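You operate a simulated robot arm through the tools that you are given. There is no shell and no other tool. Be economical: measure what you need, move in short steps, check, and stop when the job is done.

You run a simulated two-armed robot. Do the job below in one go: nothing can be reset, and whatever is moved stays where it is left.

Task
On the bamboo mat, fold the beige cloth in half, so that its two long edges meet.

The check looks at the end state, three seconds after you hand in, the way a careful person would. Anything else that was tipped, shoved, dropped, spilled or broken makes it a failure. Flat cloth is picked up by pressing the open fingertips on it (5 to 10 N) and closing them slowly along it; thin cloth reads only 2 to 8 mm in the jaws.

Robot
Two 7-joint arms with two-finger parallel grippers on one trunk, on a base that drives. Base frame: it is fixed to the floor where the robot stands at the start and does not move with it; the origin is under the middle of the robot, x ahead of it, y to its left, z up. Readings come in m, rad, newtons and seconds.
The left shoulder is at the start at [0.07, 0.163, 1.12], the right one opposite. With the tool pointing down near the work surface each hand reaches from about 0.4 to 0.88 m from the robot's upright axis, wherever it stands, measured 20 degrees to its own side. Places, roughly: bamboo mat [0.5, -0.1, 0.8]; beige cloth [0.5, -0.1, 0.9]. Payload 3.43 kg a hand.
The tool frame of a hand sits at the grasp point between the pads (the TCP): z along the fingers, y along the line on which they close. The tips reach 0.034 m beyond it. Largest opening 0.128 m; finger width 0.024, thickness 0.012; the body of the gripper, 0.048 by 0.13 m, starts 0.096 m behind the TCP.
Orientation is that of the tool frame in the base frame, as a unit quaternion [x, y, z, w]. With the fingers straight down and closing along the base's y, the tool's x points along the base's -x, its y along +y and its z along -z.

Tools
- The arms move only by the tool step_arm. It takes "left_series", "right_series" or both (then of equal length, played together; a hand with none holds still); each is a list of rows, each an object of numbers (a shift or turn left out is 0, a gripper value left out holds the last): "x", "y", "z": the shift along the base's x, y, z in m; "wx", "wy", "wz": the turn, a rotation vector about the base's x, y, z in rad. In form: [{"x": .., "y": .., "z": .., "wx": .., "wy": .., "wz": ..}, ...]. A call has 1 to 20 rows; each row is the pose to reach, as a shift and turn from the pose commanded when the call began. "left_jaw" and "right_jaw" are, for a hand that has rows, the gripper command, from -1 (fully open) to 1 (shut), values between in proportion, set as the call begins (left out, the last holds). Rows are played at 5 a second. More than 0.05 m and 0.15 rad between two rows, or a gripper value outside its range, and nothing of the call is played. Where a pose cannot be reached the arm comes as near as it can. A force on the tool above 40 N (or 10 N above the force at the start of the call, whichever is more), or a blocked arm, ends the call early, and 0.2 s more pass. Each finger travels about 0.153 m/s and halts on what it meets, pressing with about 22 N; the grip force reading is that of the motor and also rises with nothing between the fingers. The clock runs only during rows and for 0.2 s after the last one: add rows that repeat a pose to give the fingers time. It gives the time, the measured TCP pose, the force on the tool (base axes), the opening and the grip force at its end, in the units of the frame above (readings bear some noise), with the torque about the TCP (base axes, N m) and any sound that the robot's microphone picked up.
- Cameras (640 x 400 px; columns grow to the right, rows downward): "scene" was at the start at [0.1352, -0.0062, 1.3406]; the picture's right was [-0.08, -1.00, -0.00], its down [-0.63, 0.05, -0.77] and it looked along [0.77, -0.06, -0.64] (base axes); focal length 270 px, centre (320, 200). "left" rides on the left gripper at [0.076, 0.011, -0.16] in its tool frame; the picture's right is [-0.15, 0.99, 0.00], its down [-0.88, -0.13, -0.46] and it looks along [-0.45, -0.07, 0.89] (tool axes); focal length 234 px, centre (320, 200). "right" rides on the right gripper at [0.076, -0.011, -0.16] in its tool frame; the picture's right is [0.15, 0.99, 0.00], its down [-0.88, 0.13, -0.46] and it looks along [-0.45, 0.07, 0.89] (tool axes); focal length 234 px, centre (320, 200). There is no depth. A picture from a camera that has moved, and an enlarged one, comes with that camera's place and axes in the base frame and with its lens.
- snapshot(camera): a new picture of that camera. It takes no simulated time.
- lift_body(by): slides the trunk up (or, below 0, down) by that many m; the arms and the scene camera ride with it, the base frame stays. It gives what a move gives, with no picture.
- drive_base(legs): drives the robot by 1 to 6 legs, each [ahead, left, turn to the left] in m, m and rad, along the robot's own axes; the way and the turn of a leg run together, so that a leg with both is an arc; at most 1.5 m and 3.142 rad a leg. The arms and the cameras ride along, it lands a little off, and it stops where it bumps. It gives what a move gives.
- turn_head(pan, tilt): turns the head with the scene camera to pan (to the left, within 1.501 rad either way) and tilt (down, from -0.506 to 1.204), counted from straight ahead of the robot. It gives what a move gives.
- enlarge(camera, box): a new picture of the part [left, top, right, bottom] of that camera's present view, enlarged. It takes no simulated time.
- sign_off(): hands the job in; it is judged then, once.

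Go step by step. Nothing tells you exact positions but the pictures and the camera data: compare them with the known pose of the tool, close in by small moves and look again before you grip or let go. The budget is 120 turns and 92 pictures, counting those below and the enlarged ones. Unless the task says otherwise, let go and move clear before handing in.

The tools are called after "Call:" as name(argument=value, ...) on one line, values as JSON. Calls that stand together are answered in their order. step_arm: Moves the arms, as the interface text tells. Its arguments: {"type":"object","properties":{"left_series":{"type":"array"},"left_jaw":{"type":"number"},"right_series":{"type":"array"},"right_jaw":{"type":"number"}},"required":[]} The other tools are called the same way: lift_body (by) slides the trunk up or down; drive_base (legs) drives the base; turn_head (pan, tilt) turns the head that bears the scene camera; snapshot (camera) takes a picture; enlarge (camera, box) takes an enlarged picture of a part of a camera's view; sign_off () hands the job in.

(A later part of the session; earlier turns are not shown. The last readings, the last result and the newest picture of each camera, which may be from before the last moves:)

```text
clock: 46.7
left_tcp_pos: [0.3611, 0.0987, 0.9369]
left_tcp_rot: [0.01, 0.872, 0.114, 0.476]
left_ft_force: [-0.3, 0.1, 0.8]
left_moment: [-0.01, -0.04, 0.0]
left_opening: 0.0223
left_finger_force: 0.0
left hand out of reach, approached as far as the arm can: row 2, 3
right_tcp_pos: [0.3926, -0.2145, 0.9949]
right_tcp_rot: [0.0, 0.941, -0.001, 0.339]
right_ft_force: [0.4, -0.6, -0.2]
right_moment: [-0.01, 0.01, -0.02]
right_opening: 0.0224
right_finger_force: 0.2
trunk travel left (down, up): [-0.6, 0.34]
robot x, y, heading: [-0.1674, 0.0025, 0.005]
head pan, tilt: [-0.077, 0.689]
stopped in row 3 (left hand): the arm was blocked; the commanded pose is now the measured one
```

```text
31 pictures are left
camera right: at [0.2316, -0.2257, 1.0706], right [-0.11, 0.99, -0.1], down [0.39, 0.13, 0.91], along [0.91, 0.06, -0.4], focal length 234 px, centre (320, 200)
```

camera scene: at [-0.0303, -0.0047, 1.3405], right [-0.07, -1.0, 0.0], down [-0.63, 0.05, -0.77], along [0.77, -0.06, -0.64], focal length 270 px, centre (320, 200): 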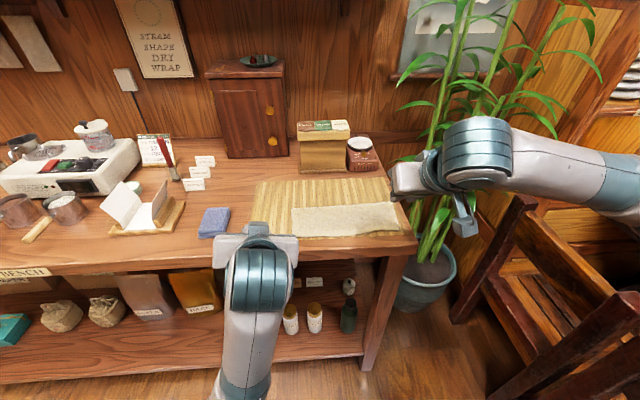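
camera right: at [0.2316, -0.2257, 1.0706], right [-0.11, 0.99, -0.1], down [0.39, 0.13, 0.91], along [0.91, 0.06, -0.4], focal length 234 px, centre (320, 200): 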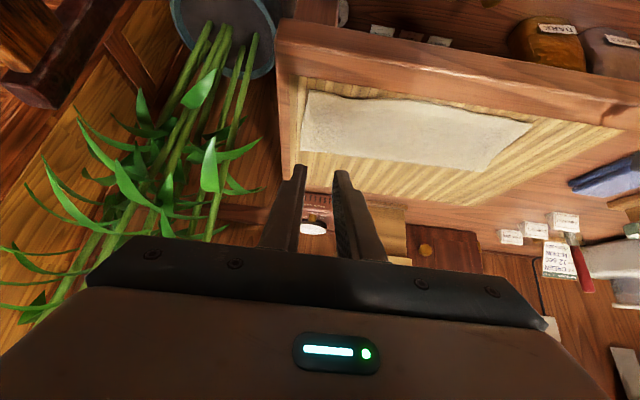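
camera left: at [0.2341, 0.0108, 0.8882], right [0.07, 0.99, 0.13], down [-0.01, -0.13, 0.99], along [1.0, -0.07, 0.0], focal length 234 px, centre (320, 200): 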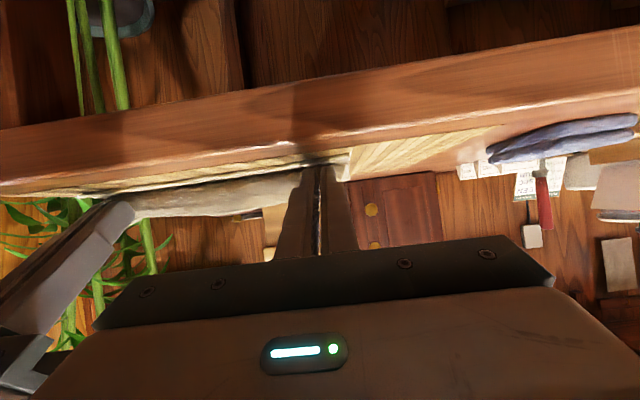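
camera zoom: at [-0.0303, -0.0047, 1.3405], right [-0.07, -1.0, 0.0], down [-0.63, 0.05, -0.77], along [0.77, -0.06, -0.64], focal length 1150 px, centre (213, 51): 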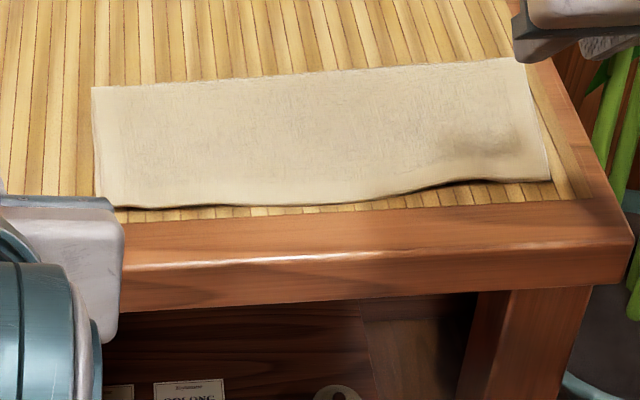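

The fold looks nicely flat. The left arm got blocked in an awkward folded pose, so I'll see where it is and ease it upward.

Call:
step_arm(left_series=[{"z": 0.01, "wy": 0.08}, {"z": 0.025, "wy": 0.16}, {"z": 0.04, "wy": 0.24}])

Call:
snapshot(camera="scene")

```text
clock: 47.2
left_tcp_pos: [0.3697, 0.1699, 0.9298]
left_tcp_rot: [0.022, 0.881, 0.218, 0.419]
left_ft_force: [-0.2, 0.5, -0.4]
left_moment: [0.02, 0.01, 0.0]
left_opening: 0.0226
left_finger_force: 0.1
left hand out of reach, approached as far as the arm can: row 2
right_tcp_pos: [0.3928, -0.2146, 0.9948]
right_tcp_rot: [0.001, 0.941, -0.001, 0.338]
right_ft_force: [0.3, 0.7, -0.1]
right_moment: [0.01, 0.01, -0.03]
right_opening: 0.0226
right_finger_force: 0.1
trunk travel left (down, up): [-0.6, 0.34]
robot x, y, heading: [-0.1626, 0.0018, 0.001]
head pan, tilt: [-0.077, 0.689]
stopped in row 2 (left hand): the arm was blocked; the commanded pose is now the measured one
```

```text
30 pictures are left
camera scene: at [-0.0305, -0.0059, 1.3405], right [-0.07, -1.0, 0.0], down [-0.63, 0.05, -0.77], along [0.77, -0.06, -0.64], focal length 270 px, centre (320, 200)
```

scene: 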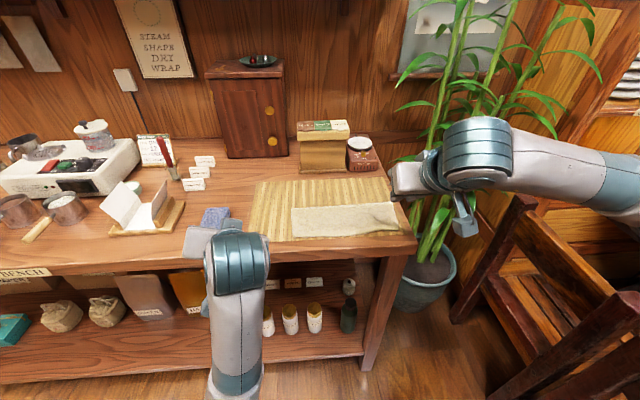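

The left hand is clear of the table and the blue booklet but stuck at a joint limit. Backing the base straight away takes both hands off the table safely.

Call:
drive_base(legs=[[-0.2, 0, 0]])

Call:
enlarge(camera="scene", box=[270, 140, 420, 240])

Call:
snapshot(camera="scene")

```text
clock: 48.8
left_tcp_pos: [0.1657, 0.1702, 0.9295]
left_tcp_rot: [0.021, 0.881, 0.219, 0.418]
left_ft_force: [0.3, -0.7, -0.2]
left_moment: [0.0, 0.04, -0.02]
left_opening: 0.0225
left_finger_force: 0.0
right_tcp_pos: [0.1902, -0.2152, 0.9953]
right_tcp_rot: [-0.001, 0.94, -0.001, 0.34]
right_ft_force: [0.1, 0.3, 0.6]
right_moment: [0.01, -0.03, 0.03]
right_opening: 0.0222
right_finger_force: 0.1
trunk travel left (down, up): [-0.6, 0.34]
robot x, y, heading: [-0.3701, -0.0021, 0.005]
head pan, tilt: [-0.077, 0.689]
```

```text
4.00 times, centred on (345, 190) of scene
camera zoom: at [-0.2338, -0.0066, 1.3407], right [-0.07, -1.0, 0.0], down [-0.63, 0.04, -0.77], along [0.77, -0.05, -0.64], focal length 1078 px, centre (220, 240)
```

zoom: 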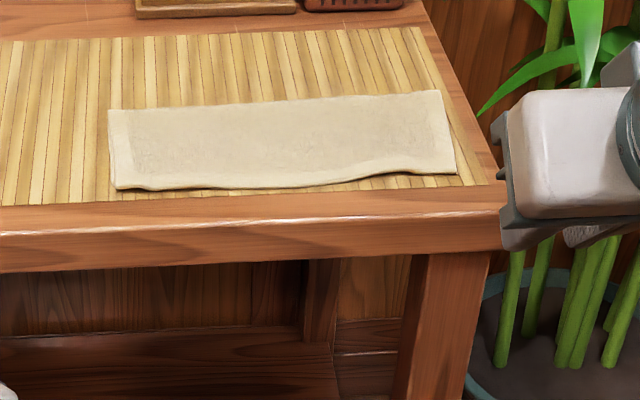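

```text
28 pictures are left
camera scene: at [-0.2338, -0.0066, 1.3407], right [-0.07, -1.0, 0.0], down [-0.63, 0.04, -0.77], along [0.77, -0.05, -0.64], focal length 270 px, centre (320, 200)
```

scene: 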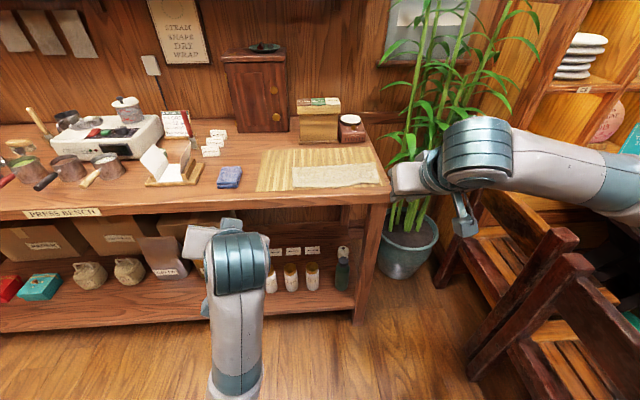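

Hands are clear and nothing else has moved. I'll bring the right wrist camera over the near edge for a close look at how well the long edges meet.

Call:
step_arm(right_series=[{"x": 0.03, "y": 0.014, "z": 0.015, "wy": 0.1}, {"x": 0.06, "y": 0.028, "z": 0.03, "wy": 0.2}, {"x": 0.09, "y": 0.042, "z": 0.045, "wy": 0.3}, {"x": 0.12, "y": 0.056, "z": 0.05, "wy": 0.4}, {"x": 0.15, "y": 0.07, "z": 0.05, "wy": 0.5}, {"x": 0.18, "y": 0.084, "z": 0.05, "wy": 0.6}, {"x": 0.21, "y": 0.1, "z": 0.05, "wy": 0.69}, {"x": 0.21, "y": 0.1, "z": 0.05, "wy": 0.69}])

Call:
snapshot(camera="right")

```text
clock: 50.6
left_tcp_pos: [0.1671, 0.1687, 0.9297]
left_tcp_rot: [0.022, 0.881, 0.22, 0.418]
left_ft_force: [-0.5, -0.3, 1.3]
left_moment: [-0.01, 0.03, 0.0]
left_opening: 0.0224
left_finger_force: 0.0
right_tcp_pos: [0.3999, -0.1156, 1.0475]
right_tcp_rot: [0.0, 1.0, 0.0, 0.0]
right_ft_force: [0.6, -0.8, -0.4]
right_moment: [0.05, 0.02, 0.04]
right_opening: 0.0224
right_finger_force: 0.1
trunk travel left (down, up): [-0.6, 0.34]
robot x, y, heading: [-0.3703, -0.0039, 0.003]
head pan, tilt: [-0.077, 0.689]
```

```text
27 pictures are left
camera right: at [0.3233, -0.1286, 1.2075], right [-0.15, 0.99, 0.0], down [0.88, 0.13, 0.46], along [0.45, 0.07, -0.89], focal length 234 px, centre (320, 200)
```

right: 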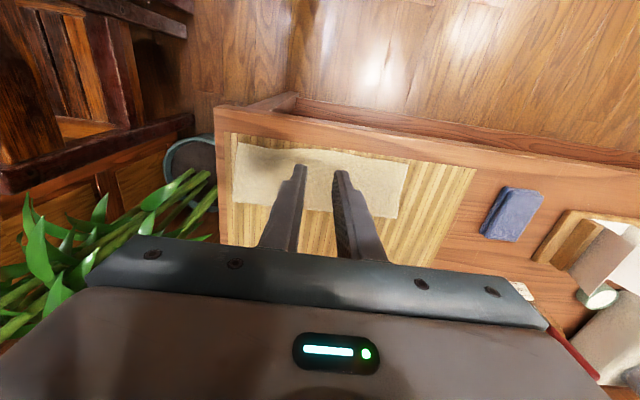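

Call:
enlarge(camera="right", box=[215, 120, 425, 250])

Call:
enlarge(camera="right", box=[225, 130, 325, 190])

Call:
enlarge(camera="right", box=[320, 140, 420, 200])

```text
3.05 times, centred on (320, 185) of right
camera zoom: at [0.3233, -0.1286, 1.2075], right [-0.15, 0.99, 0.0], down [0.88, 0.13, 0.46], along [0.45, 0.07, -0.89], focal length 714 px, centre (320, 246)
```

zoom: 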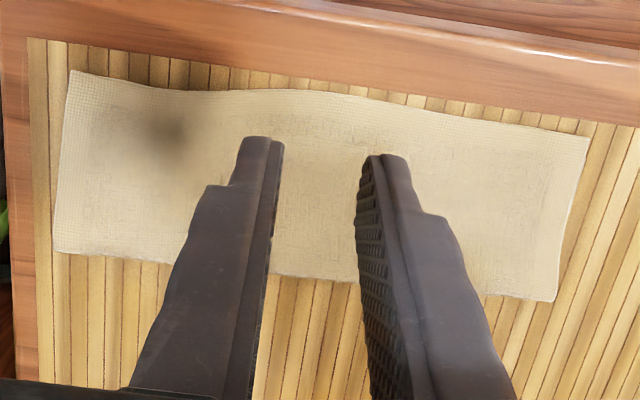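

```text
6.40 times, centred on (275, 160) of right
camera zoom: at [0.3233, -0.1286, 1.2075], right [-0.15, 0.99, 0.0], down [0.88, 0.13, 0.46], along [0.45, 0.07, -0.89], focal length 1499 px, centre (608, 456)
```

zoom: 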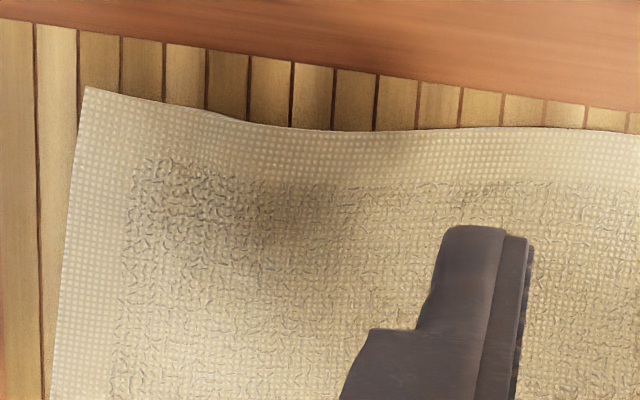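

```text
6.40 times, centred on (370, 170) of right
camera zoom: at [0.3233, -0.1286, 1.2075], right [-0.15, 0.99, 0.0], down [0.88, 0.13, 0.46], along [0.45, 0.07, -0.89], focal length 1499 px, centre (0, 392)
```

zoom: 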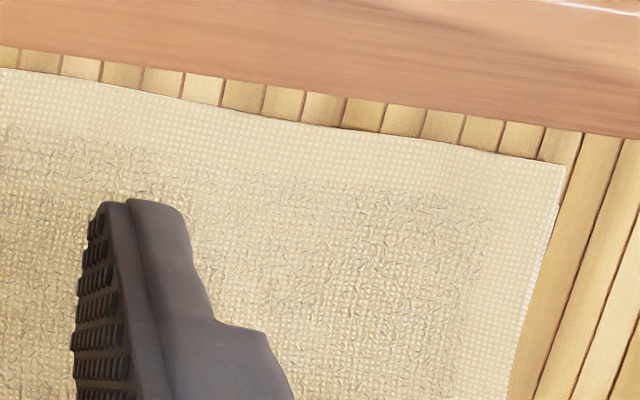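

From above, the top hem covers the lower edge everywhere. Depth estimates suggest it overhangs, more on the right, so I'll look from lower in front.

Call:
step_arm(right_series=[{"x": -0.04, "z": -0.01, "wy": -0.12}, {"x": -0.08, "z": -0.02, "wy": -0.24}, {"x": -0.12, "z": -0.03, "wy": -0.36}, {"x": -0.16, "z": -0.04, "wy": -0.48}, {"x": -0.2, "z": -0.05, "wy": -0.6}, {"x": -0.2, "z": -0.06, "wy": -0.7}, {"x": -0.2, "z": -0.08, "wy": -0.8}, {"x": -0.2, "z": -0.08, "wy": -0.8}])

Call:
snapshot(camera="right")

Call:
enlarge(camera="scene", box=[280, 150, 400, 210])

```text
clock: 52.4
left_tcp_pos: [0.1666, 0.1708, 0.9272]
left_tcp_rot: [0.022, 0.882, 0.219, 0.418]
left_ft_force: [0.6, -0.2, 0.3]
left_moment: [0.02, 0.01, 0.02]
left_opening: 0.0223
left_finger_force: 0.1
right_tcp_pos: [0.202, -0.114, 0.9662]
right_tcp_rot: [0.001, 0.92, -0.001, 0.391]
right_ft_force: [-0.2, 0.6, -0.4]
right_moment: [0.02, 0.02, -0.02]
right_opening: 0.0223
right_finger_force: 0.0
trunk travel left (down, up): [-0.6, 0.34]
robot x, y, heading: [-0.3704, -0.0003, 0.004]
head pan, tilt: [-0.077, 0.689]
```

```text
23 pictures are left
camera right: at [0.0331, -0.1268, 1.0224], right [-0.1, 0.99, -0.11], down [0.28, 0.13, 0.95], along [0.95, 0.07, -0.29], focal length 234 px, centre (320, 200)
```

right: 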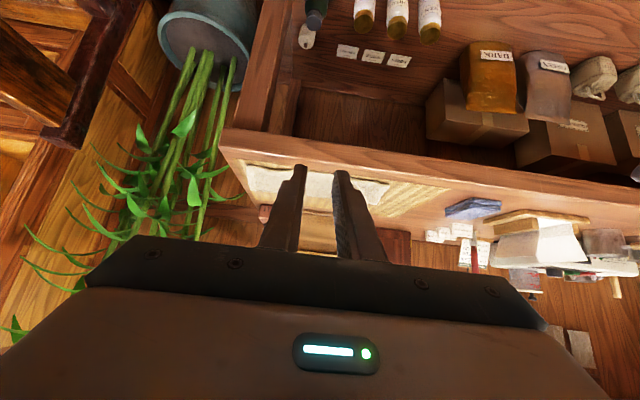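

```text
5.33 times, centred on (340, 180) of scene
camera zoom: at [-0.2329, -0.0064, 1.3407], right [-0.07, -1.0, 0.0], down [-0.63, 0.04, -0.77], along [0.77, -0.05, -0.64], focal length 1438 px, centre (213, 307)
```

zoom: 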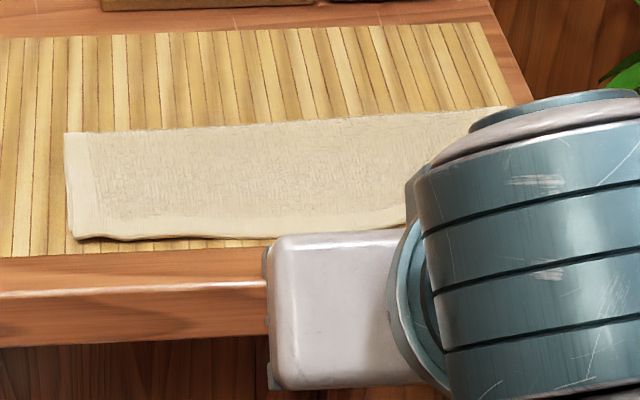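

Call:
enlarge(camera="right", box=[236, 150, 306, 194])

Call:
enlarge(camera="right", box=[336, 160, 406, 204])

```text
9.09 times, centred on (271, 172) of right
camera zoom: at [0.0331, -0.1268, 1.0224], right [-0.1, 0.99, -0.11], down [0.28, 0.13, 0.95], along [0.95, 0.07, -0.29], focal length 2129 px, centre (766, 454)
```

zoom: 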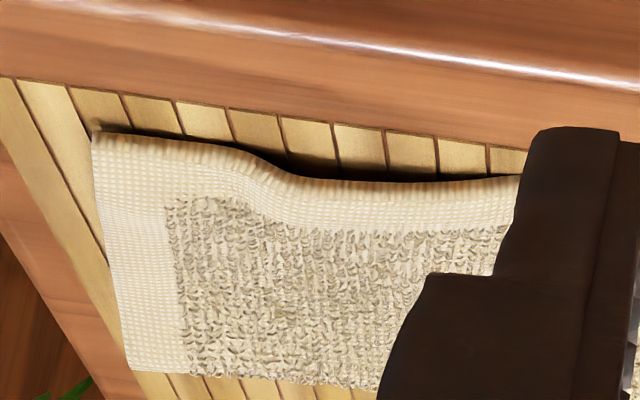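

```text
9.09 times, centred on (371, 182) of right
camera zoom: at [0.0331, -0.1268, 1.0224], right [-0.1, 0.99, -0.11], down [0.28, 0.13, 0.95], along [0.95, 0.07, -0.29], focal length 2129 px, centre (-144, 364)
```

zoom: 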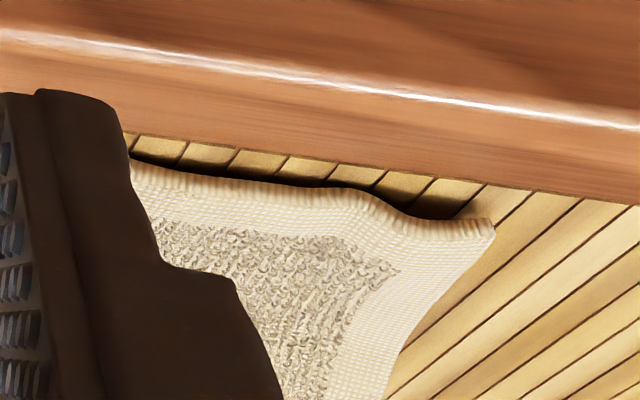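

The top hem overhangs the lower edge by roughly 1.5 cm on the left and 2.5 cm on the right, because the final tug dragged the crease toward me. I'll regrip the overhanging hem, let the crease relax outward and re-lay it a bit farther back, starting by resetting both arm poses in free space.

Call:
step_arm(left_series=[{"x": 0.0, "y": 0.0, "z": 0.02, "wx": -0.075, "wy": 0.096, "wz": -0.004}, {"x": 0.0, "y": 0.0, "z": 0.04, "wx": -0.15, "wy": 0.192, "wz": -0.007}, {"x": 0.01, "y": -0.03, "z": 0.05, "wx": -0.225, "wy": 0.288, "wz": -0.011}, {"x": 0.02, "y": -0.06, "z": 0.05, "wx": -0.3, "wy": 0.384, "wz": -0.015}, {"x": 0.03, "y": -0.1, "z": 0.05, "wx": -0.375, "wy": 0.48, "wz": -0.018}, {"x": 0.045, "y": -0.135, "z": 0.045, "wx": -0.449, "wy": 0.576, "wz": -0.022}, {"x": 0.056, "y": -0.165, "z": 0.04, "wx": -0.449, "wy": 0.576, "wz": -0.022}, {"x": 0.056, "y": -0.165, "z": 0.04, "wx": -0.449, "wy": 0.576, "wz": -0.022}], right_series=[{"y": -0.02, "z": 0.005, "wy": 0.07}, {"y": -0.04, "z": 0.005, "wy": 0.14}, {"x": 0.005, "y": -0.06, "z": 0.005, "wy": 0.21}, {"x": 0.01, "y": -0.08, "z": 0.005, "wy": 0.28}, {"x": 0.015, "y": -0.1, "z": 0.005, "wy": 0.35}, {"x": 0.02, "y": -0.1, "z": 0.005, "wy": 0.42}, {"x": 0.025, "y": -0.1, "z": 0.005, "wy": 0.5}, {"x": 0.025, "y": -0.1, "z": 0.005, "wy": 0.5}])

```text
clock: 52.9
left_tcp_pos: [0.1762, 0.2432, 0.9351]
left_tcp_rot: [0.011, 0.895, 0.269, 0.355]
left_ft_force: [0.0, 0.8, 0.0]
left_moment: [0.02, 0.02, 0.03]
left_opening: 0.0224
left_finger_force: 0.1
left hand out of reach, approached as far as the arm can: row 2
right_tcp_pos: [0.202, -0.1397, 0.9695]
right_tcp_rot: [-0.001, 0.937, -0.001, 0.35]
right_ft_force: [0.0, -1.0, 0.2]
right_moment: [0.0, 0.02, 0.01]
right_opening: 0.0225
right_finger_force: 0.2
trunk travel left (down, up): [-0.6, 0.34]
robot x, y, heading: [-0.3653, -0.0056, 0.011]
head pan, tilt: [-0.077, 0.689]
stopped in row 2 (left hand): the arm was blocked; the commanded pose is now the measured one
```

The left arm keeps folding on itself, so I'll stretch it forward first without turning it. There's free space in front of the table.

Call:
step_arm(left_series=[{"x": 0.03}, {"x": 0.06}, {"x": 0.09}, {"x": 0.09}])

Call:
snapshot(camera="scene")

```text
clock: 53.9
left_tcp_pos: [0.2671, 0.2593, 0.9371]
left_tcp_rot: [0.008, 0.89, 0.287, 0.354]
left_ft_force: [-0.1, -0.5, 0.2]
left_moment: [0.01, -0.01, -0.04]
left_opening: 0.0222
left_finger_force: 0.1
right_tcp_pos: [0.2019, -0.1401, 0.9695]
right_tcp_rot: [-0.001, 0.937, -0.001, 0.35]
right_ft_force: [0.0, -0.7, 0.3]
right_moment: [0.01, 0.02, 0.0]
right_opening: 0.0223
right_finger_force: 0.2
trunk travel left (down, up): [-0.6, 0.34]
robot x, y, heading: [-0.3678, -0.0025, 0.011]
head pan, tilt: [-0.077, 0.689]
```

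```text
19 pictures are left
camera scene: at [-0.2332, -0.0063, 1.3407], right [-0.07, -1.0, 0.0], down [-0.63, 0.04, -0.77], along [0.77, -0.05, -0.64], focal length 270 px, centre (320, 200)
```

scene: 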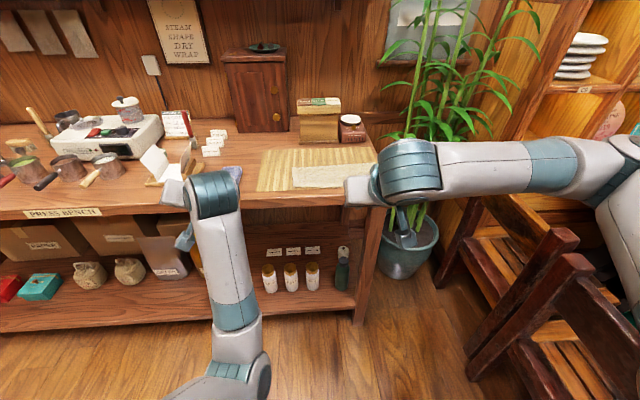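

Stretched out, the left arm behaves. I'll now rotate it back to the working orientation while rising.

Call:
step_arm(left_series=[{"z": 0.015, "wx": -0.097, "wy": 0.074, "wz": -0.012}, {"z": 0.03, "wx": -0.194, "wy": 0.148, "wz": -0.024}, {"z": 0.045, "wx": -0.291, "wy": 0.222, "wz": -0.036}, {"z": 0.06, "wx": -0.388, "wy": 0.296, "wz": -0.048}, {"z": 0.06, "wx": -0.485, "wy": 0.37, "wz": -0.06}, {"z": 0.06, "wx": -0.5826, "wy": 0.4437, "wz": -0.0716}, {"z": 0.06, "wx": -0.5826, "wy": 0.4437, "wz": -0.0716}])

```text
clock: 55.5
left_tcp_pos: [0.346, 0.2988, 0.9651]
left_tcp_rot: [-0.001, 0.988, -0.019, 0.151]
left_ft_force: [1.0, -0.2, 1.1]
left_moment: [0.02, -0.02, -0.01]
left_opening: 0.0226
left_finger_force: 0.1
left hand out of reach, approached as far as the arm can: row 3, 4, 5, 6, 7
right_tcp_pos: [0.2032, -0.1402, 0.97]
right_tcp_rot: [-0.001, 0.937, -0.001, 0.35]
right_ft_force: [0.0, -0.4, -0.7]
right_moment: [0.0, -0.01, -0.01]
right_opening: 0.0226
right_finger_force: 0.1
trunk travel left (down, up): [-0.6, 0.34]
robot x, y, heading: [-0.3694, -0.0024, 0.003]
head pan, tilt: [-0.077, 0.689]
```

Orientation is restored. I'll raise the left hand and bring it inward to see whether it moves freely now.

Call:
step_arm(left_series=[{"z": 0.03, "y": -0.03}, {"z": 0.06, "y": -0.06}, {"z": 0.08, "y": -0.1}, {"z": 0.08, "y": -0.14}, {"z": 0.08, "y": -0.18}, {"z": 0.08, "y": -0.18}])

```text
clock: 56.9
left_tcp_pos: [0.4275, 0.137, 1.0232]
left_tcp_rot: [-0.001, 0.988, -0.021, 0.151]
left_ft_force: [0.6, 0.0, -0.9]
left_moment: [-0.04, -0.01, 0.03]
left_opening: 0.0224
left_finger_force: 0.1
left hand out of reach, approached as far as the arm can: row 1, 2, 3, 4, 5, 6
right_tcp_pos: [0.2034, -0.1381, 0.9713]
right_tcp_rot: [-0.001, 0.936, -0.002, 0.351]
right_ft_force: [-0.3, 0.2, 1.1]
right_moment: [-0.03, 0.0, -0.03]
right_opening: 0.0223
right_finger_force: 0.1
trunk travel left (down, up): [-0.6, 0.34]
robot x, y, heading: [-0.3701, 0.0006, 0.006]
head pan, tilt: [-0.077, 0.689]
```

The left arm is stuck on an unfavourable elbow branch that can't retract. I'll try to shake it loose by going high and upright, well above everything.

Call:
step_arm(left_series=[{"z": 0.04, "wy": 0.1}, {"z": 0.08, "wy": 0.2}, {"z": 0.12, "wy": 0.3, "wz": 0.02}, {"z": 0.16, "wy": 0.3, "wz": 0.04}, {"z": 0.16, "x": -0.04, "wy": 0.3, "wz": 0.04}, {"z": 0.16, "x": -0.08, "wy": 0.3, "wz": 0.04}, {"z": 0.16, "x": -0.12, "wy": 0.3, "wz": 0.04}, {"z": 0.16, "x": -0.12, "wy": 0.3, "wz": 0.04}])

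Call:
snapshot(camera="scene")

```text
clock: 58.7
left_tcp_pos: [0.3895, 0.1263, 1.2039]
left_tcp_rot: [-0.024, 1.0, -0.017, 0.002]
left_ft_force: [-0.6, 0.6, -0.6]
left_moment: [-0.03, 0.0, 0.02]
left_opening: 0.0225
left_finger_force: 0.2
left hand out of reach, approached as far as the arm can: row 1, 3, 4, 5, 6, 7, 8
right_tcp_pos: [0.2033, -0.1394, 0.9712]
right_tcp_rot: [-0.001, 0.937, -0.001, 0.35]
right_ft_force: [-1.0, -0.5, 0.9]
right_moment: [0.0, -0.02, 0.01]
right_opening: 0.0226
right_finger_force: 0.1
trunk travel left (down, up): [-0.6, 0.34]
robot x, y, heading: [-0.3657, -0.0017, 0.006]
head pan, tilt: [-0.077, 0.689]
```

```text
18 pictures are left
camera scene: at [-0.2325, -0.0059, 1.3406], right [-0.07, -1.0, 0.0], down [-0.63, 0.04, -0.77], along [0.77, -0.05, -0.64], focal length 270 px, centre (320, 200)
```

scene: 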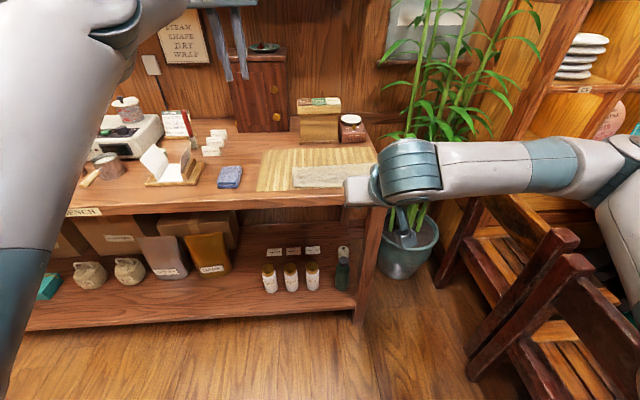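

The left arm is now above, in its normal elbow-up shape. I'll bring it down and back to test that.

Call:
step_arm(left_series=[{"x": -0.03, "z": -0.03}, {"x": -0.06, "z": -0.06}, {"x": -0.08, "z": -0.09}, {"x": -0.1, "z": -0.12}, {"x": -0.12, "z": -0.16}, {"x": -0.13, "z": -0.2}, {"x": -0.13, "z": -0.2}])

```text
clock: 60.3
left_tcp_pos: [0.4404, 0.0987, 1.0373]
left_tcp_rot: [-0.024, 1.0, -0.016, 0.001]
left_ft_force: [0.2, 0.0, 0.3]
left_moment: [0.02, -0.02, 0.0]
left_opening: 0.0225
left_finger_force: 0.1
left hand out of reach, approached as far as the arm can: row 1, 2, 3, 4, 5, 6, 7
right_tcp_pos: [0.2034, -0.1384, 0.9721]
right_tcp_rot: [-0.002, 0.937, -0.001, 0.35]
right_ft_force: [0.2, 1.3, 0.5]
right_moment: [0.0, -0.03, -0.01]
right_opening: 0.0225
right_finger_force: 0.1
trunk travel left (down, up): [-0.6, 0.34]
robot x, y, heading: [-0.3651, 0.0013, 0.007]
head pan, tilt: [-0.077, 0.689]
```

Left remains limited to long reach, so I'll park it high out of the way and do the correction with the right arm, one corner at a time. First I'll drive forward a little and bring the right hand over the right end of the hem.

Call:
step_arm(left_series=[{"z": 0.04, "y": 0.02}, {"z": 0.08, "y": 0.05}, {"z": 0.12, "y": 0.08}, {"z": 0.16, "y": 0.11}, {"z": 0.17, "y": 0.14}, {"z": 0.17, "y": 0.14}], right_series=[{"x": 0.03, "y": -0.015, "wy": 0.07}, {"x": 0.06, "y": -0.03, "wy": 0.14}, {"x": 0.09, "y": -0.045, "wy": 0.21}, {"x": 0.11, "y": -0.06, "wy": 0.28}, {"x": 0.13, "y": -0.076, "wy": 0.35}, {"x": 0.13, "y": -0.076, "wy": 0.415}])

Call:
drive_base(legs=[[0.1, 0, 0]])

Call:
snapshot(camera="scene")

```text
clock: 61.7
left_tcp_pos: [0.4058, 0.2247, 1.1896]
left_tcp_rot: [-0.024, 1.0, -0.016, 0.002]
left_ft_force: [0.4, 0.1, -0.2]
left_moment: [0.0, 0.01, 0.0]
left_opening: 0.0224
left_finger_force: 0.1
left hand out of reach, approached as far as the arm can: row 1, 2, 3, 4, 5, 6
right_tcp_pos: [0.332, -0.2164, 0.9704]
right_tcp_rot: [0.0, 0.989, -0.002, 0.149]
right_ft_force: [0.5, 0.5, 0.2]
right_moment: [-0.02, -0.02, -0.02]
right_opening: 0.0224
right_finger_force: 0.0
trunk travel left (down, up): [-0.6, 0.34]
robot x, y, heading: [-0.3653, 0.0025, 0.01]
head pan, tilt: [-0.077, 0.689]
```

```text
clock: 62.9
left_tcp_pos: [0.507, 0.2243, 1.1886]
left_tcp_rot: [-0.024, 1.0, -0.016, 0.002]
left_ft_force: [-0.3, 1.1, 0.1]
left_moment: [0.01, 0.04, 0.01]
left_opening: 0.0222
left_finger_force: 0.1
right_tcp_pos: [0.433, -0.2159, 0.9705]
right_tcp_rot: [0.0, 0.989, -0.001, 0.15]
right_ft_force: [1.5, 0.0, -0.4]
right_moment: [0.0, -0.01, 0.0]
right_opening: 0.0222
right_finger_force: 0.1
trunk travel left (down, up): [-0.6, 0.34]
robot x, y, heading: [-0.2681, -0.0021, 0.001]
head pan, tilt: [-0.077, 0.689]
```

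```text
17 pictures are left
camera scene: at [-0.1317, -0.0059, 1.3407], right [-0.07, -1.0, 0.0], down [-0.63, 0.05, -0.77], along [0.77, -0.05, -0.64], focal length 270 px, centre (320, 200)
```

scene: 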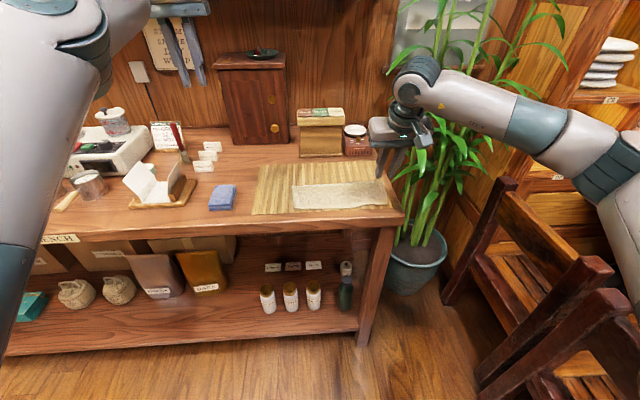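

The right hand is now over the right end of the hem. I'll lower it to just above the cloth and look.

Call:
step_arm(right_series=[{"z": -0.025}, {"z": -0.05}, {"z": -0.066}, {"z": -0.066}])

Call:
enlarge(camera="right", box=[220, 80, 460, 230])

```text
clock: 63.9
left_tcp_pos: [0.507, 0.2243, 1.1887]
left_tcp_rot: [-0.023, 1.0, -0.015, 0.002]
left_ft_force: [-0.2, 0.7, 0.2]
left_moment: [-0.02, -0.03, 0.01]
left_opening: 0.0223
left_finger_force: 0.1
right_tcp_pos: [0.4324, -0.2161, 0.9037]
right_tcp_rot: [-0.001, 0.989, 0.0, 0.15]
right_ft_force: [1.3, 1.4, 0.5]
right_moment: [0.01, 0.02, 0.0]
right_opening: 0.022
right_finger_force: 0.0
trunk travel left (down, up): [-0.6, 0.34]
robot x, y, heading: [-0.2661, -0.0004, 0.007]
head pan, tilt: [-0.077, 0.689]
```

```text
2.67 times, centred on (340, 155) of right
camera zoom: at [0.3113, -0.227, 1.0345], right [-0.14, 0.99, -0.05], down [0.71, 0.13, 0.7], along [0.69, 0.07, -0.72], focal length 624 px, centre (267, 320)
```

zoom: 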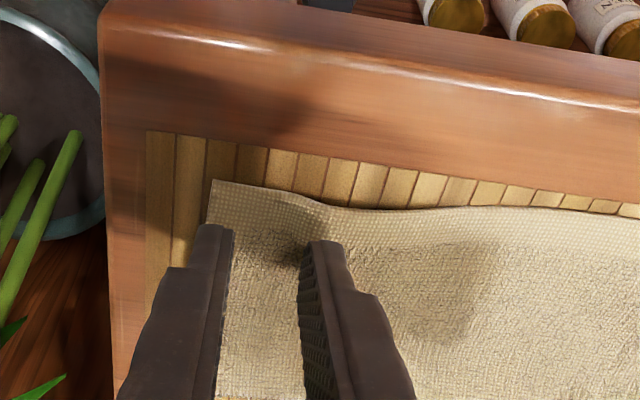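

Fingers straddle the overhanging hem near its corner. I'll shift in a few millimetres and lower to contact.

Call:
step_arm(right_series=[{"x": 0.003, "y": 0.006, "z": -0.005}, {"x": 0.003, "y": 0.006, "z": -0.01}, {"x": 0.003, "y": 0.006, "z": -0.0125}, {"x": 0.003, "y": 0.006, "z": -0.0145}, {"x": 0.003, "y": 0.006, "z": -0.0145}])

```text
clock: 65.1
left_tcp_pos: [0.5073, 0.2247, 1.1896]
left_tcp_rot: [-0.024, 1.0, -0.016, 0.001]
left_ft_force: [0.3, 0.1, 0.2]
left_moment: [-0.01, -0.03, -0.01]
left_opening: 0.0224
left_finger_force: 0.1
right_tcp_pos: [0.436, -0.2086, 0.8906]
right_tcp_rot: [0.0, 0.989, -0.001, 0.149]
right_ft_force: [1.0, 0.2, 1.6]
right_moment: [0.02, -0.03, -0.01]
right_opening: 0.0225
right_finger_force: 0.1
trunk travel left (down, up): [-0.6, 0.34]
robot x, y, heading: [-0.2681, -0.0003, 0.004]
head pan, tilt: [-0.077, 0.689]
```

Call:
step_arm(right_series=[{"z": -0.0015}, {"z": -0.002}, {"z": -0.002}])

Call:
step_arm(right_series=[{"z": 0}, {"z": 0}], right_jaw=0.78)

Call:
step_arm(right_series=[{"z": 0}, {"z": 0}], right_jaw=0.88)

Call:
step_arm(right_series=[{"z": 0}, {"z": 0}, {"z": 0}], right_jaw=1)

Call:
enlarge(camera="right", box=[220, 80, 460, 230])

```text
clock: 65.9
left_tcp_pos: [0.5065, 0.2252, 1.1904]
left_tcp_rot: [-0.024, 1.0, -0.016, 0.002]
left_ft_force: [-0.2, -0.2, -0.9]
left_moment: [0.01, 0.0, 0.02]
left_opening: 0.0224
left_finger_force: 0.0
right_tcp_pos: [0.4354, -0.2092, 0.8891]
right_tcp_rot: [-0.001, 0.989, -0.001, 0.15]
right_ft_force: [2.5, 0.4, 8.7]
right_moment: [0.01, -0.08, -0.01]
right_opening: 0.0224
right_finger_force: 0.0
trunk travel left (down, up): [-0.6, 0.34]
robot x, y, heading: [-0.2658, -0.0019, 0.008]
head pan, tilt: [-0.077, 0.689]
```

```text
clock: 66.5
left_tcp_pos: [0.5063, 0.2247, 1.1894]
left_tcp_rot: [-0.023, 1.0, -0.016, 0.002]
left_ft_force: [0.5, 0.2, 0.0]
left_moment: [-0.02, -0.01, 0.02]
left_opening: 0.0224
left_finger_force: 0.1
right_tcp_pos: [0.436, -0.2095, 0.8881]
right_tcp_rot: [-0.001, 0.989, -0.001, 0.151]
right_ft_force: [0.8, 0.1, 10.8]
right_moment: [0.0, -0.1, 0.01]
right_opening: 0.0125
right_finger_force: 0.0
trunk travel left (down, up): [-0.6, 0.34]
robot x, y, heading: [-0.2648, 0.0019, 0.005]
head pan, tilt: [-0.077, 0.689]
```

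```text
clock: 67.1
left_tcp_pos: [0.5064, 0.2245, 1.1896]
left_tcp_rot: [-0.023, 1.0, -0.016, 0.002]
left_ft_force: [-0.1, -0.4, 0.0]
left_moment: [0.0, 0.0, 0.02]
left_opening: 0.0225
left_finger_force: 0.1
right_tcp_pos: [0.4349, -0.2098, 0.8905]
right_tcp_rot: [0.0, 0.988, -0.001, 0.151]
right_ft_force: [1.2, 0.5, 10.2]
right_moment: [-0.03, -0.04, -0.01]
right_opening: 0.0073
right_finger_force: 0.1
trunk travel left (down, up): [-0.6, 0.34]
robot x, y, heading: [-0.2631, -0.0008, 0.005]
head pan, tilt: [-0.077, 0.689]
```

```text
clock: 67.9
left_tcp_pos: [0.5068, 0.2237, 1.1893]
left_tcp_rot: [-0.023, 1.0, -0.016, 0.002]
left_ft_force: [0.8, -0.3, 0.8]
left_moment: [-0.02, 0.01, -0.01]
left_opening: 0.0226
left_finger_force: 0.1
right_tcp_pos: [0.4344, -0.2089, 0.8888]
right_tcp_rot: [-0.001, 0.989, 0.0, 0.15]
right_ft_force: [0.2, -0.5, 9.5]
right_moment: [-0.02, -0.01, -0.01]
right_opening: 0.0042
right_finger_force: 22.3
trunk travel left (down, up): [-0.6, 0.34]
robot x, y, heading: [-0.2654, -0.0016, 0.003]
head pan, tilt: [-0.077, 0.689]
```

```text
2.67 times, centred on (340, 155) of right
camera zoom: at [0.314, -0.2217, 1.0194], right [-0.14, 0.99, -0.05], down [0.71, 0.13, 0.7], along [0.69, 0.07, -0.72], focal length 624 px, centre (267, 320)
```

zoom: 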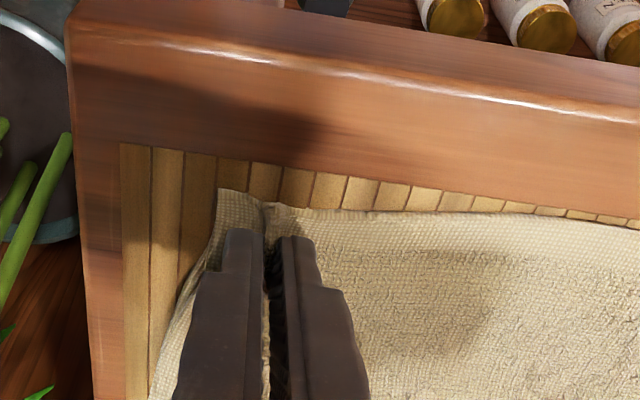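

Gripped at 4.2 mm. I'll lift 4 cm and a little outward, and check that only the top layer came up and where the lower edge lies.

Call:
step_arm(right_series=[{"z": 0.015, "x": 0.003}, {"z": 0.03, "x": 0.008, "wy": 0.03}, {"z": 0.045, "x": 0.015, "wy": 0.06}, {"z": 0.045, "x": 0.015, "wy": 0.06}])

Call:
enlarge(camera="scene", box=[270, 160, 430, 260])

Call:
snapshot(camera="right")

```text
clock: 68.9
left_tcp_pos: [0.5073, 0.2235, 1.1882]
left_tcp_rot: [-0.024, 1.0, -0.016, 0.002]
left_ft_force: [-0.6, -0.7, -0.4]
left_moment: [0.01, -0.03, 0.03]
left_opening: 0.0225
left_finger_force: 0.1
right_tcp_pos: [0.4519, -0.2102, 0.9325]
right_tcp_rot: [0.0, 0.993, 0.0, 0.12]
right_ft_force: [0.1, 0.9, 0.1]
right_moment: [0.0, 0.01, 0.01]
right_opening: 0.004
right_finger_force: 21.7
trunk travel left (down, up): [-0.6, 0.34]
robot x, y, heading: [-0.2684, -0.0023, 0.006]
head pan, tilt: [-0.077, 0.689]
```

```text
4.00 times, centred on (350, 210) of scene
camera zoom: at [-0.1321, -0.0061, 1.3406], right [-0.07, -1.0, 0.0], down [-0.63, 0.05, -0.77], along [0.77, -0.05, -0.64], focal length 1078 px, centre (200, 160)
```

zoom: 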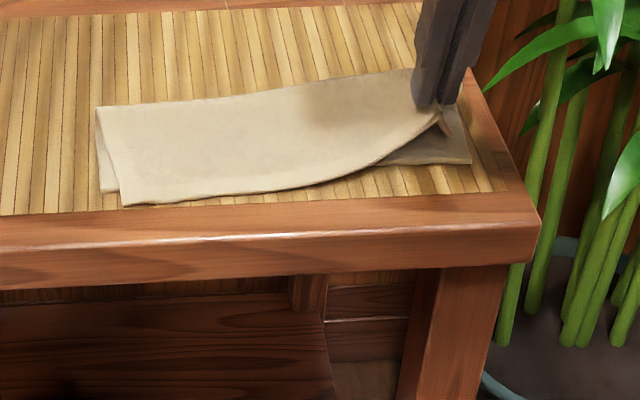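

```text
13 pictures are left
camera right: at [0.3383, -0.2213, 1.0703], right [-0.14, 0.99, -0.04], down [0.75, 0.13, 0.65], along [0.65, 0.07, -0.76], focal length 234 px, centre (320, 200)
```

right: 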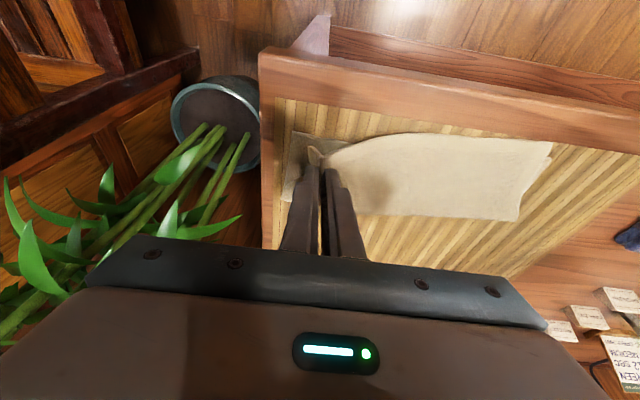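

Only the top layer is held, and the lower edge is visible at about (0.44, -0.235) on the right and (0.427, 0.027) on the left. I'll carry the right corner out to relax the crease, then return it about 2 cm farther back than before.

Call:
step_arm(right_series=[{"x": 0.03, "z": 0.015, "wy": 0.08}, {"x": 0.06, "z": 0.02, "wy": 0.16}, {"x": 0.09, "z": 0.012, "wy": 0.24}, {"x": 0.105, "z": 0.005, "wy": 0.24}, {"x": 0.105, "z": 0.005, "wy": 0.24}, {"x": 0.085, "z": 0.015, "wy": 0.2}, {"x": 0.065, "z": 0.018, "wy": 0.12}, {"x": 0.045, "z": 0.012, "wy": 0.06}, {"x": 0.025, "z": 0.0, "wy": 0.0}, {"x": 0.012, "z": -0.015, "wy": -0.06}, {"x": 0.004, "z": -0.03, "wy": -0.06}, {"x": 0.003, "z": -0.036, "wy": -0.06}, {"x": 0.003, "z": -0.036, "wy": -0.06}])

Call:
enlarge(camera="scene", box=[270, 160, 430, 260])

```text
clock: 71.7
left_tcp_pos: [0.508, 0.2236, 1.189]
left_tcp_rot: [-0.023, 1.0, -0.016, 0.002]
left_ft_force: [-0.6, -0.5, -0.2]
left_moment: [-0.02, -0.01, -0.01]
left_opening: 0.0223
left_finger_force: 0.1
right_tcp_pos: [0.4539, -0.2108, 0.8969]
right_tcp_rot: [-0.001, 0.989, 0.0, 0.15]
right_ft_force: [0.1, 0.4, 0.0]
right_moment: [0.02, 0.0, 0.03]
right_opening: 0.0037
right_finger_force: 22.1
trunk travel left (down, up): [-0.6, 0.34]
robot x, y, heading: [-0.2704, 0.0002, 0.007]
head pan, tilt: [-0.077, 0.689]
```

```text
4.00 times, centred on (350, 210) of scene
camera zoom: at [-0.1319, -0.0059, 1.3406], right [-0.07, -1.0, 0.0], down [-0.63, 0.05, -0.77], along [0.77, -0.05, -0.64], focal length 1078 px, centre (200, 160)
```

zoom: 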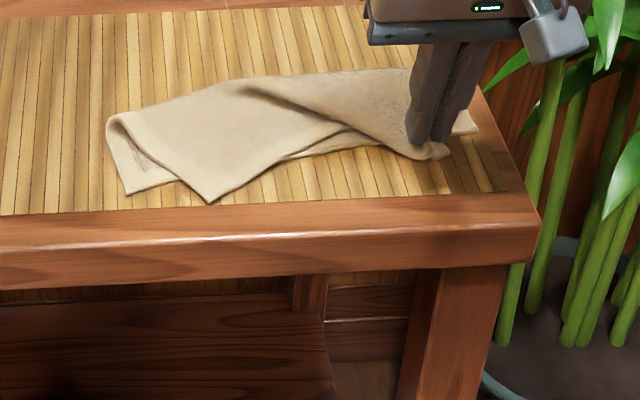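

The one-handed move twisted the flap, since its left corner swung across, so I need the left arm back to re-lay both corners together. I'll keep holding the right corner and look at the left arm's shape.

Call:
turn_head(pan=0.75, tilt=0.45)

Call:
snapshot(camera="scene")

```text
clock: 72.8
left_tcp_pos: [0.5084, 0.2244, 1.1874]
left_tcp_rot: [-0.024, 1.0, -0.016, 0.002]
left_ft_force: [0.6, 0.1, -0.5]
left_moment: [0.04, 0.02, 0.01]
left_opening: 0.0223
left_finger_force: 0.0
right_tcp_pos: [0.4542, -0.2107, 0.896]
right_tcp_rot: [-0.001, 0.989, -0.001, 0.15]
right_ft_force: [-0.8, 0.6, 0.6]
right_moment: [0.01, -0.02, -0.01]
right_opening: 0.0038
right_finger_force: 22.1
trunk travel left (down, up): [-0.6, 0.34]
robot x, y, heading: [-0.264, 0.0002, 0.007]
head pan, tilt: [0.75, 0.45]
```

```text
11 pictures are left
camera scene: at [-0.1501, 0.0631, 1.3618], right [0.69, -0.73, 0.0], down [-0.32, -0.3, -0.9], along [0.66, 0.62, -0.44], focal length 270 px, centre (320, 200)
```

scene: 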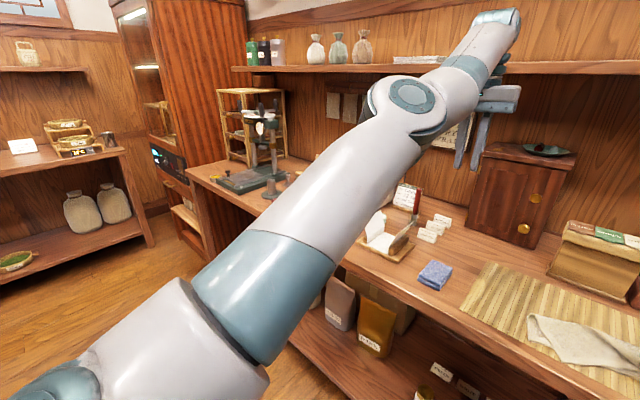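

The left arm is stretched almost straight, which explains why it won't retract. I'll lay the right corner down, back off to free space, and retrace the left arm's earlier path in reverse to recover its elbow.

Call:
step_arm(right_series=[{"z": -0.005}, {"z": -0.005}], right_jaw=1)

Call:
step_arm(right_series=[{"z": 0}, {"z": 0}, {"z": 0}, {"x": -0.01, "z": 0.02}, {"x": -0.02, "z": 0.05}, {"x": -0.03, "z": 0.08}, {"x": -0.03, "z": 0.1}], right_jaw=0.65)

Call:
drive_base(legs=[[-0.1, 0, 0]])

Call:
step_arm(left_series=[{"x": 0.005, "y": 0.01, "z": -0.04, "wy": -0.05}, {"x": 0.0, "y": 0.02, "z": -0.08, "wy": -0.1}, {"x": -0.01, "y": 0.03, "z": -0.12, "wy": -0.15}, {"x": -0.02, "y": 0.04, "z": -0.16, "wy": -0.2}, {"x": -0.04, "y": 0.055, "z": -0.2, "wy": -0.25}, {"x": -0.06, "y": 0.075, "z": -0.225, "wy": -0.3}, {"x": -0.06, "y": 0.075, "z": -0.225, "wy": -0.3}])

```text
clock: 73.4
left_tcp_pos: [0.5074, 0.2246, 1.189]
left_tcp_rot: [-0.024, 1.0, -0.016, 0.002]
left_ft_force: [-0.2, 0.4, -0.4]
left_moment: [0.04, 0.0, -0.05]
left_opening: 0.0224
left_finger_force: 0.0
right_tcp_pos: [0.4557, -0.2108, 0.8913]
right_tcp_rot: [-0.001, 0.989, 0.0, 0.15]
right_ft_force: [0.0, 0.8, 0.9]
right_moment: [0.0, 0.0, 0.01]
right_opening: 0.0041
right_finger_force: 22.1
trunk travel left (down, up): [-0.6, 0.34]
robot x, y, heading: [-0.2648, -0.0017, 0.005]
head pan, tilt: [0.75, 0.45]
```

```text
clock: 75.0
left_tcp_pos: [0.5081, 0.225, 1.1885]
left_tcp_rot: [-0.024, 1.0, -0.016, 0.002]
left_ft_force: [-0.1, 0.3, 0.4]
left_moment: [0.0, -0.01, 0.01]
left_opening: 0.0223
left_finger_force: 0.1
right_tcp_pos: [0.4226, -0.2082, 0.9909]
right_tcp_rot: [0.0, 0.989, -0.001, 0.15]
right_ft_force: [-0.1, -0.3, 0.4]
right_moment: [0.01, -0.03, 0.0]
right_opening: 0.0224
right_finger_force: 0.0
trunk travel left (down, up): [-0.6, 0.34]
robot x, y, heading: [-0.2689, 0.0007, 0.004]
head pan, tilt: [0.75, 0.45]
```

```text
clock: 76.2
left_tcp_pos: [0.4074, 0.2228, 1.1886]
left_tcp_rot: [-0.023, 1.0, -0.016, 0.003]
left_ft_force: [0.1, 0.7, 0.0]
left_moment: [-0.04, -0.02, 0.02]
left_opening: 0.0225
left_finger_force: 0.0
right_tcp_pos: [0.3223, -0.2095, 0.99]
right_tcp_rot: [0.001, 0.989, -0.001, 0.149]
right_ft_force: [-0.1, 0.0, -1.0]
right_moment: [-0.05, 0.01, 0.01]
right_opening: 0.0225
right_finger_force: 0.1
trunk travel left (down, up): [-0.6, 0.34]
robot x, y, heading: [-0.3692, 0.0015, 0.003]
head pan, tilt: [0.75, 0.45]
```

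```text
clock: 77.8
left_tcp_pos: [0.5271, 0.3168, 0.9878]
left_tcp_rot: [-0.02, 0.988, -0.019, 0.15]
left_ft_force: [-0.6, -0.3, 0.9]
left_moment: [0.01, -0.03, -0.01]
left_opening: 0.0224
left_finger_force: 0.0
left hand out of reach, approached as far as the arm can: row 1, 2, 3, 4, 5, 6, 7
right_tcp_pos: [0.3245, -0.2098, 0.9905]
right_tcp_rot: [0.0, 0.989, 0.0, 0.15]
right_ft_force: [0.3, 0.0, 0.1]
right_moment: [-0.01, -0.03, 0.02]
right_opening: 0.0224
right_finger_force: 0.0
trunk travel left (down, up): [-0.6, 0.34]
robot x, y, heading: [-0.3638, -0.0001, 0.006]
head pan, tilt: [0.75, 0.45]
```

The left wrist appears to be at its bend limit with the elbow low. In the earlier rehearsal, tilting forward and then untilting at mid-range worked, so I'll back off for room and repeat that with the left arm.

Call:
drive_base(legs=[[-0.3, 0, 0]])

Call:
step_arm(left_series=[{"x": -0.01, "y": -0.02, "wy": -0.14}, {"x": -0.02, "y": -0.04, "wy": -0.28}, {"x": -0.03, "y": -0.06, "wy": -0.42}, {"x": -0.05, "y": -0.08, "wy": -0.56}, {"x": -0.07, "y": -0.1, "wy": -0.7}, {"x": -0.09, "y": -0.13, "wy": -0.84}, {"x": -0.11, "y": -0.16, "wy": -0.98}, {"x": -0.13, "y": -0.19, "wy": -1.1}, {"x": -0.15, "y": -0.22, "wy": -1.2}, {"x": -0.17, "y": -0.25, "wy": -1.2}, {"x": -0.19, "y": -0.28, "wy": -1.2}, {"x": -0.2, "y": -0.31, "wy": -1.2}, {"x": -0.2, "y": -0.31, "wy": -1.2}])

```text
clock: 79.4
left_tcp_pos: [0.3458, 0.2876, 0.9922]
left_tcp_rot: [-0.007, 0.988, -0.021, 0.151]
left_ft_force: [0.1, -0.5, -0.2]
left_moment: [0.05, -0.05, -0.01]
left_opening: 0.0225
left_finger_force: 0.1
right_tcp_pos: [0.124, -0.2347, 0.994]
right_tcp_rot: [0.015, 0.988, -0.002, 0.152]
right_ft_force: [0.0, -0.3, 0.1]
right_moment: [0.03, -0.06, 0.0]
right_opening: 0.0224
right_finger_force: 0.0
trunk travel left (down, up): [-0.6, 0.34]
robot x, y, heading: [-0.5532, -0.0042, -0.032]
head pan, tilt: [0.75, 0.45]
stopped in leg 1: the robot was blocked; the commanded pose is now the measured one
```

```text
clock: 82.2
left_tcp_pos: [0.4762, 0.0191, 0.9205]
left_tcp_rot: [0.006, 0.754, -0.022, 0.657]
left_ft_force: [0.4, 0.0, 1.1]
left_moment: [0.01, 0.03, -0.01]
left_opening: 0.0224
left_finger_force: 0.1
left hand out of reach, approached as far as the arm can: row 1, 2, 3, 4, 5, 6, 7, 8, 9, 10, 11, 12, 13
right_tcp_pos: [0.1282, -0.2357, 0.9901]
right_tcp_rot: [0.014, 0.989, -0.003, 0.149]
right_ft_force: [-0.7, -0.3, -0.5]
right_moment: [0.01, -0.01, -0.03]
right_opening: 0.0224
right_finger_force: 0.0
trunk travel left (down, up): [-0.6, 0.34]
robot x, y, heading: [-0.5532, -0.0048, -0.031]
head pan, tilt: [0.75, 0.45]
```

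The robot bumped something when backing, so I'll not go farther back. The left arm looks over-stretched past its straight point, so I'll raise it, push to full stretch to cross that point, and then pull back.

Call:
step_arm(left_series=[{"x": -0.01, "z": 0.04}, {"x": -0.01, "z": 0.08}, {"x": 0.0, "z": 0.12}, {"x": 0.03, "z": 0.16}, {"x": 0.07, "z": 0.2}, {"x": 0.11, "z": 0.22}, {"x": 0.15, "z": 0.22}, {"x": 0.19, "z": 0.22}, {"x": 0.19, "z": 0.22}, {"x": 0.15, "z": 0.22}, {"x": 0.1, "z": 0.22}, {"x": 0.05, "z": 0.22}, {"x": 0.0, "z": 0.2}, {"x": -0.05, "z": 0.2}, {"x": -0.1, "z": 0.2}, {"x": -0.15, "z": 0.2}, {"x": -0.2, "z": 0.2}, {"x": -0.2, "z": 0.2}])

Call:
snapshot(camera="scene")

```text
refused: row 5 steps farther than a row can; nothing moved
```

```text
10 pictures are left
camera scene: at [-0.4362, 0.0533, 1.3618], right [0.66, -0.75, 0.0], down [-0.33, -0.29, -0.9], along [0.68, 0.6, -0.44], focal length 270 px, centre (320, 200)
```

scene: 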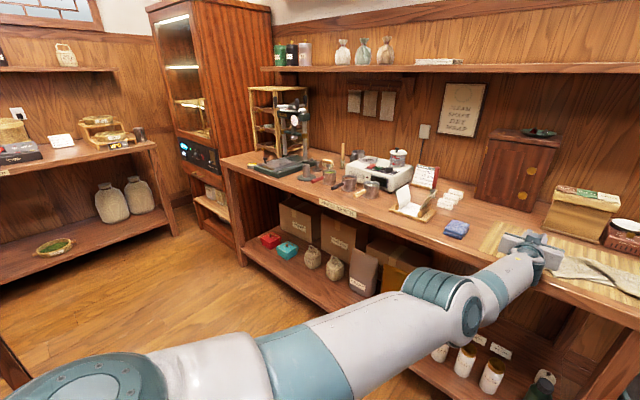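

Nothing was disturbed. I'll resend the motion with smaller steps.

Call:
step_arm(left_series=[{"x": -0.01, "z": 0.04}, {"x": -0.01, "z": 0.08}, {"x": 0.0, "z": 0.12}, {"x": 0.02, "z": 0.15}, {"x": 0.05, "z": 0.18}, {"x": 0.08, "z": 0.2}, {"x": 0.12, "z": 0.22}, {"x": 0.16, "z": 0.22}, {"x": 0.16, "z": 0.22}, {"x": 0.12, "z": 0.22}, {"x": 0.08, "z": 0.22}, {"x": 0.04, "z": 0.22}, {"x": 0.0, "z": 0.2}, {"x": -0.045, "z": 0.2}, {"x": -0.09, "z": 0.2}, {"x": -0.13, "z": 0.2}, {"x": -0.17, "z": 0.2}, {"x": -0.21, "z": 0.2}, {"x": -0.21, "z": 0.2}])

```text
clock: 86.2
left_tcp_pos: [0.4745, -0.0388, 1.1344]
left_tcp_rot: [0.005, 0.754, -0.021, 0.657]
left_ft_force: [0.4, 0.5, -0.3]
left_moment: [0.02, -0.03, -0.05]
left_opening: 0.0227
left_finger_force: 0.1
left hand out of reach, approached as far as the arm can: row 1, 2, 3, 5, 6, 7, 8, 9, 10, 11, 12, 13, 14, 15, 16, 17, 18, 19
right_tcp_pos: [0.128, -0.2357, 0.9912]
right_tcp_rot: [0.014, 0.989, -0.003, 0.149]
right_ft_force: [0.1, -0.4, -0.1]
right_moment: [0.0, 0.02, -0.01]
right_opening: 0.0224
right_finger_force: 0.0
trunk travel left (down, up): [-0.6, 0.34]
robot x, y, heading: [-0.553, -0.0065, -0.026]
head pan, tilt: [0.75, 0.45]
```

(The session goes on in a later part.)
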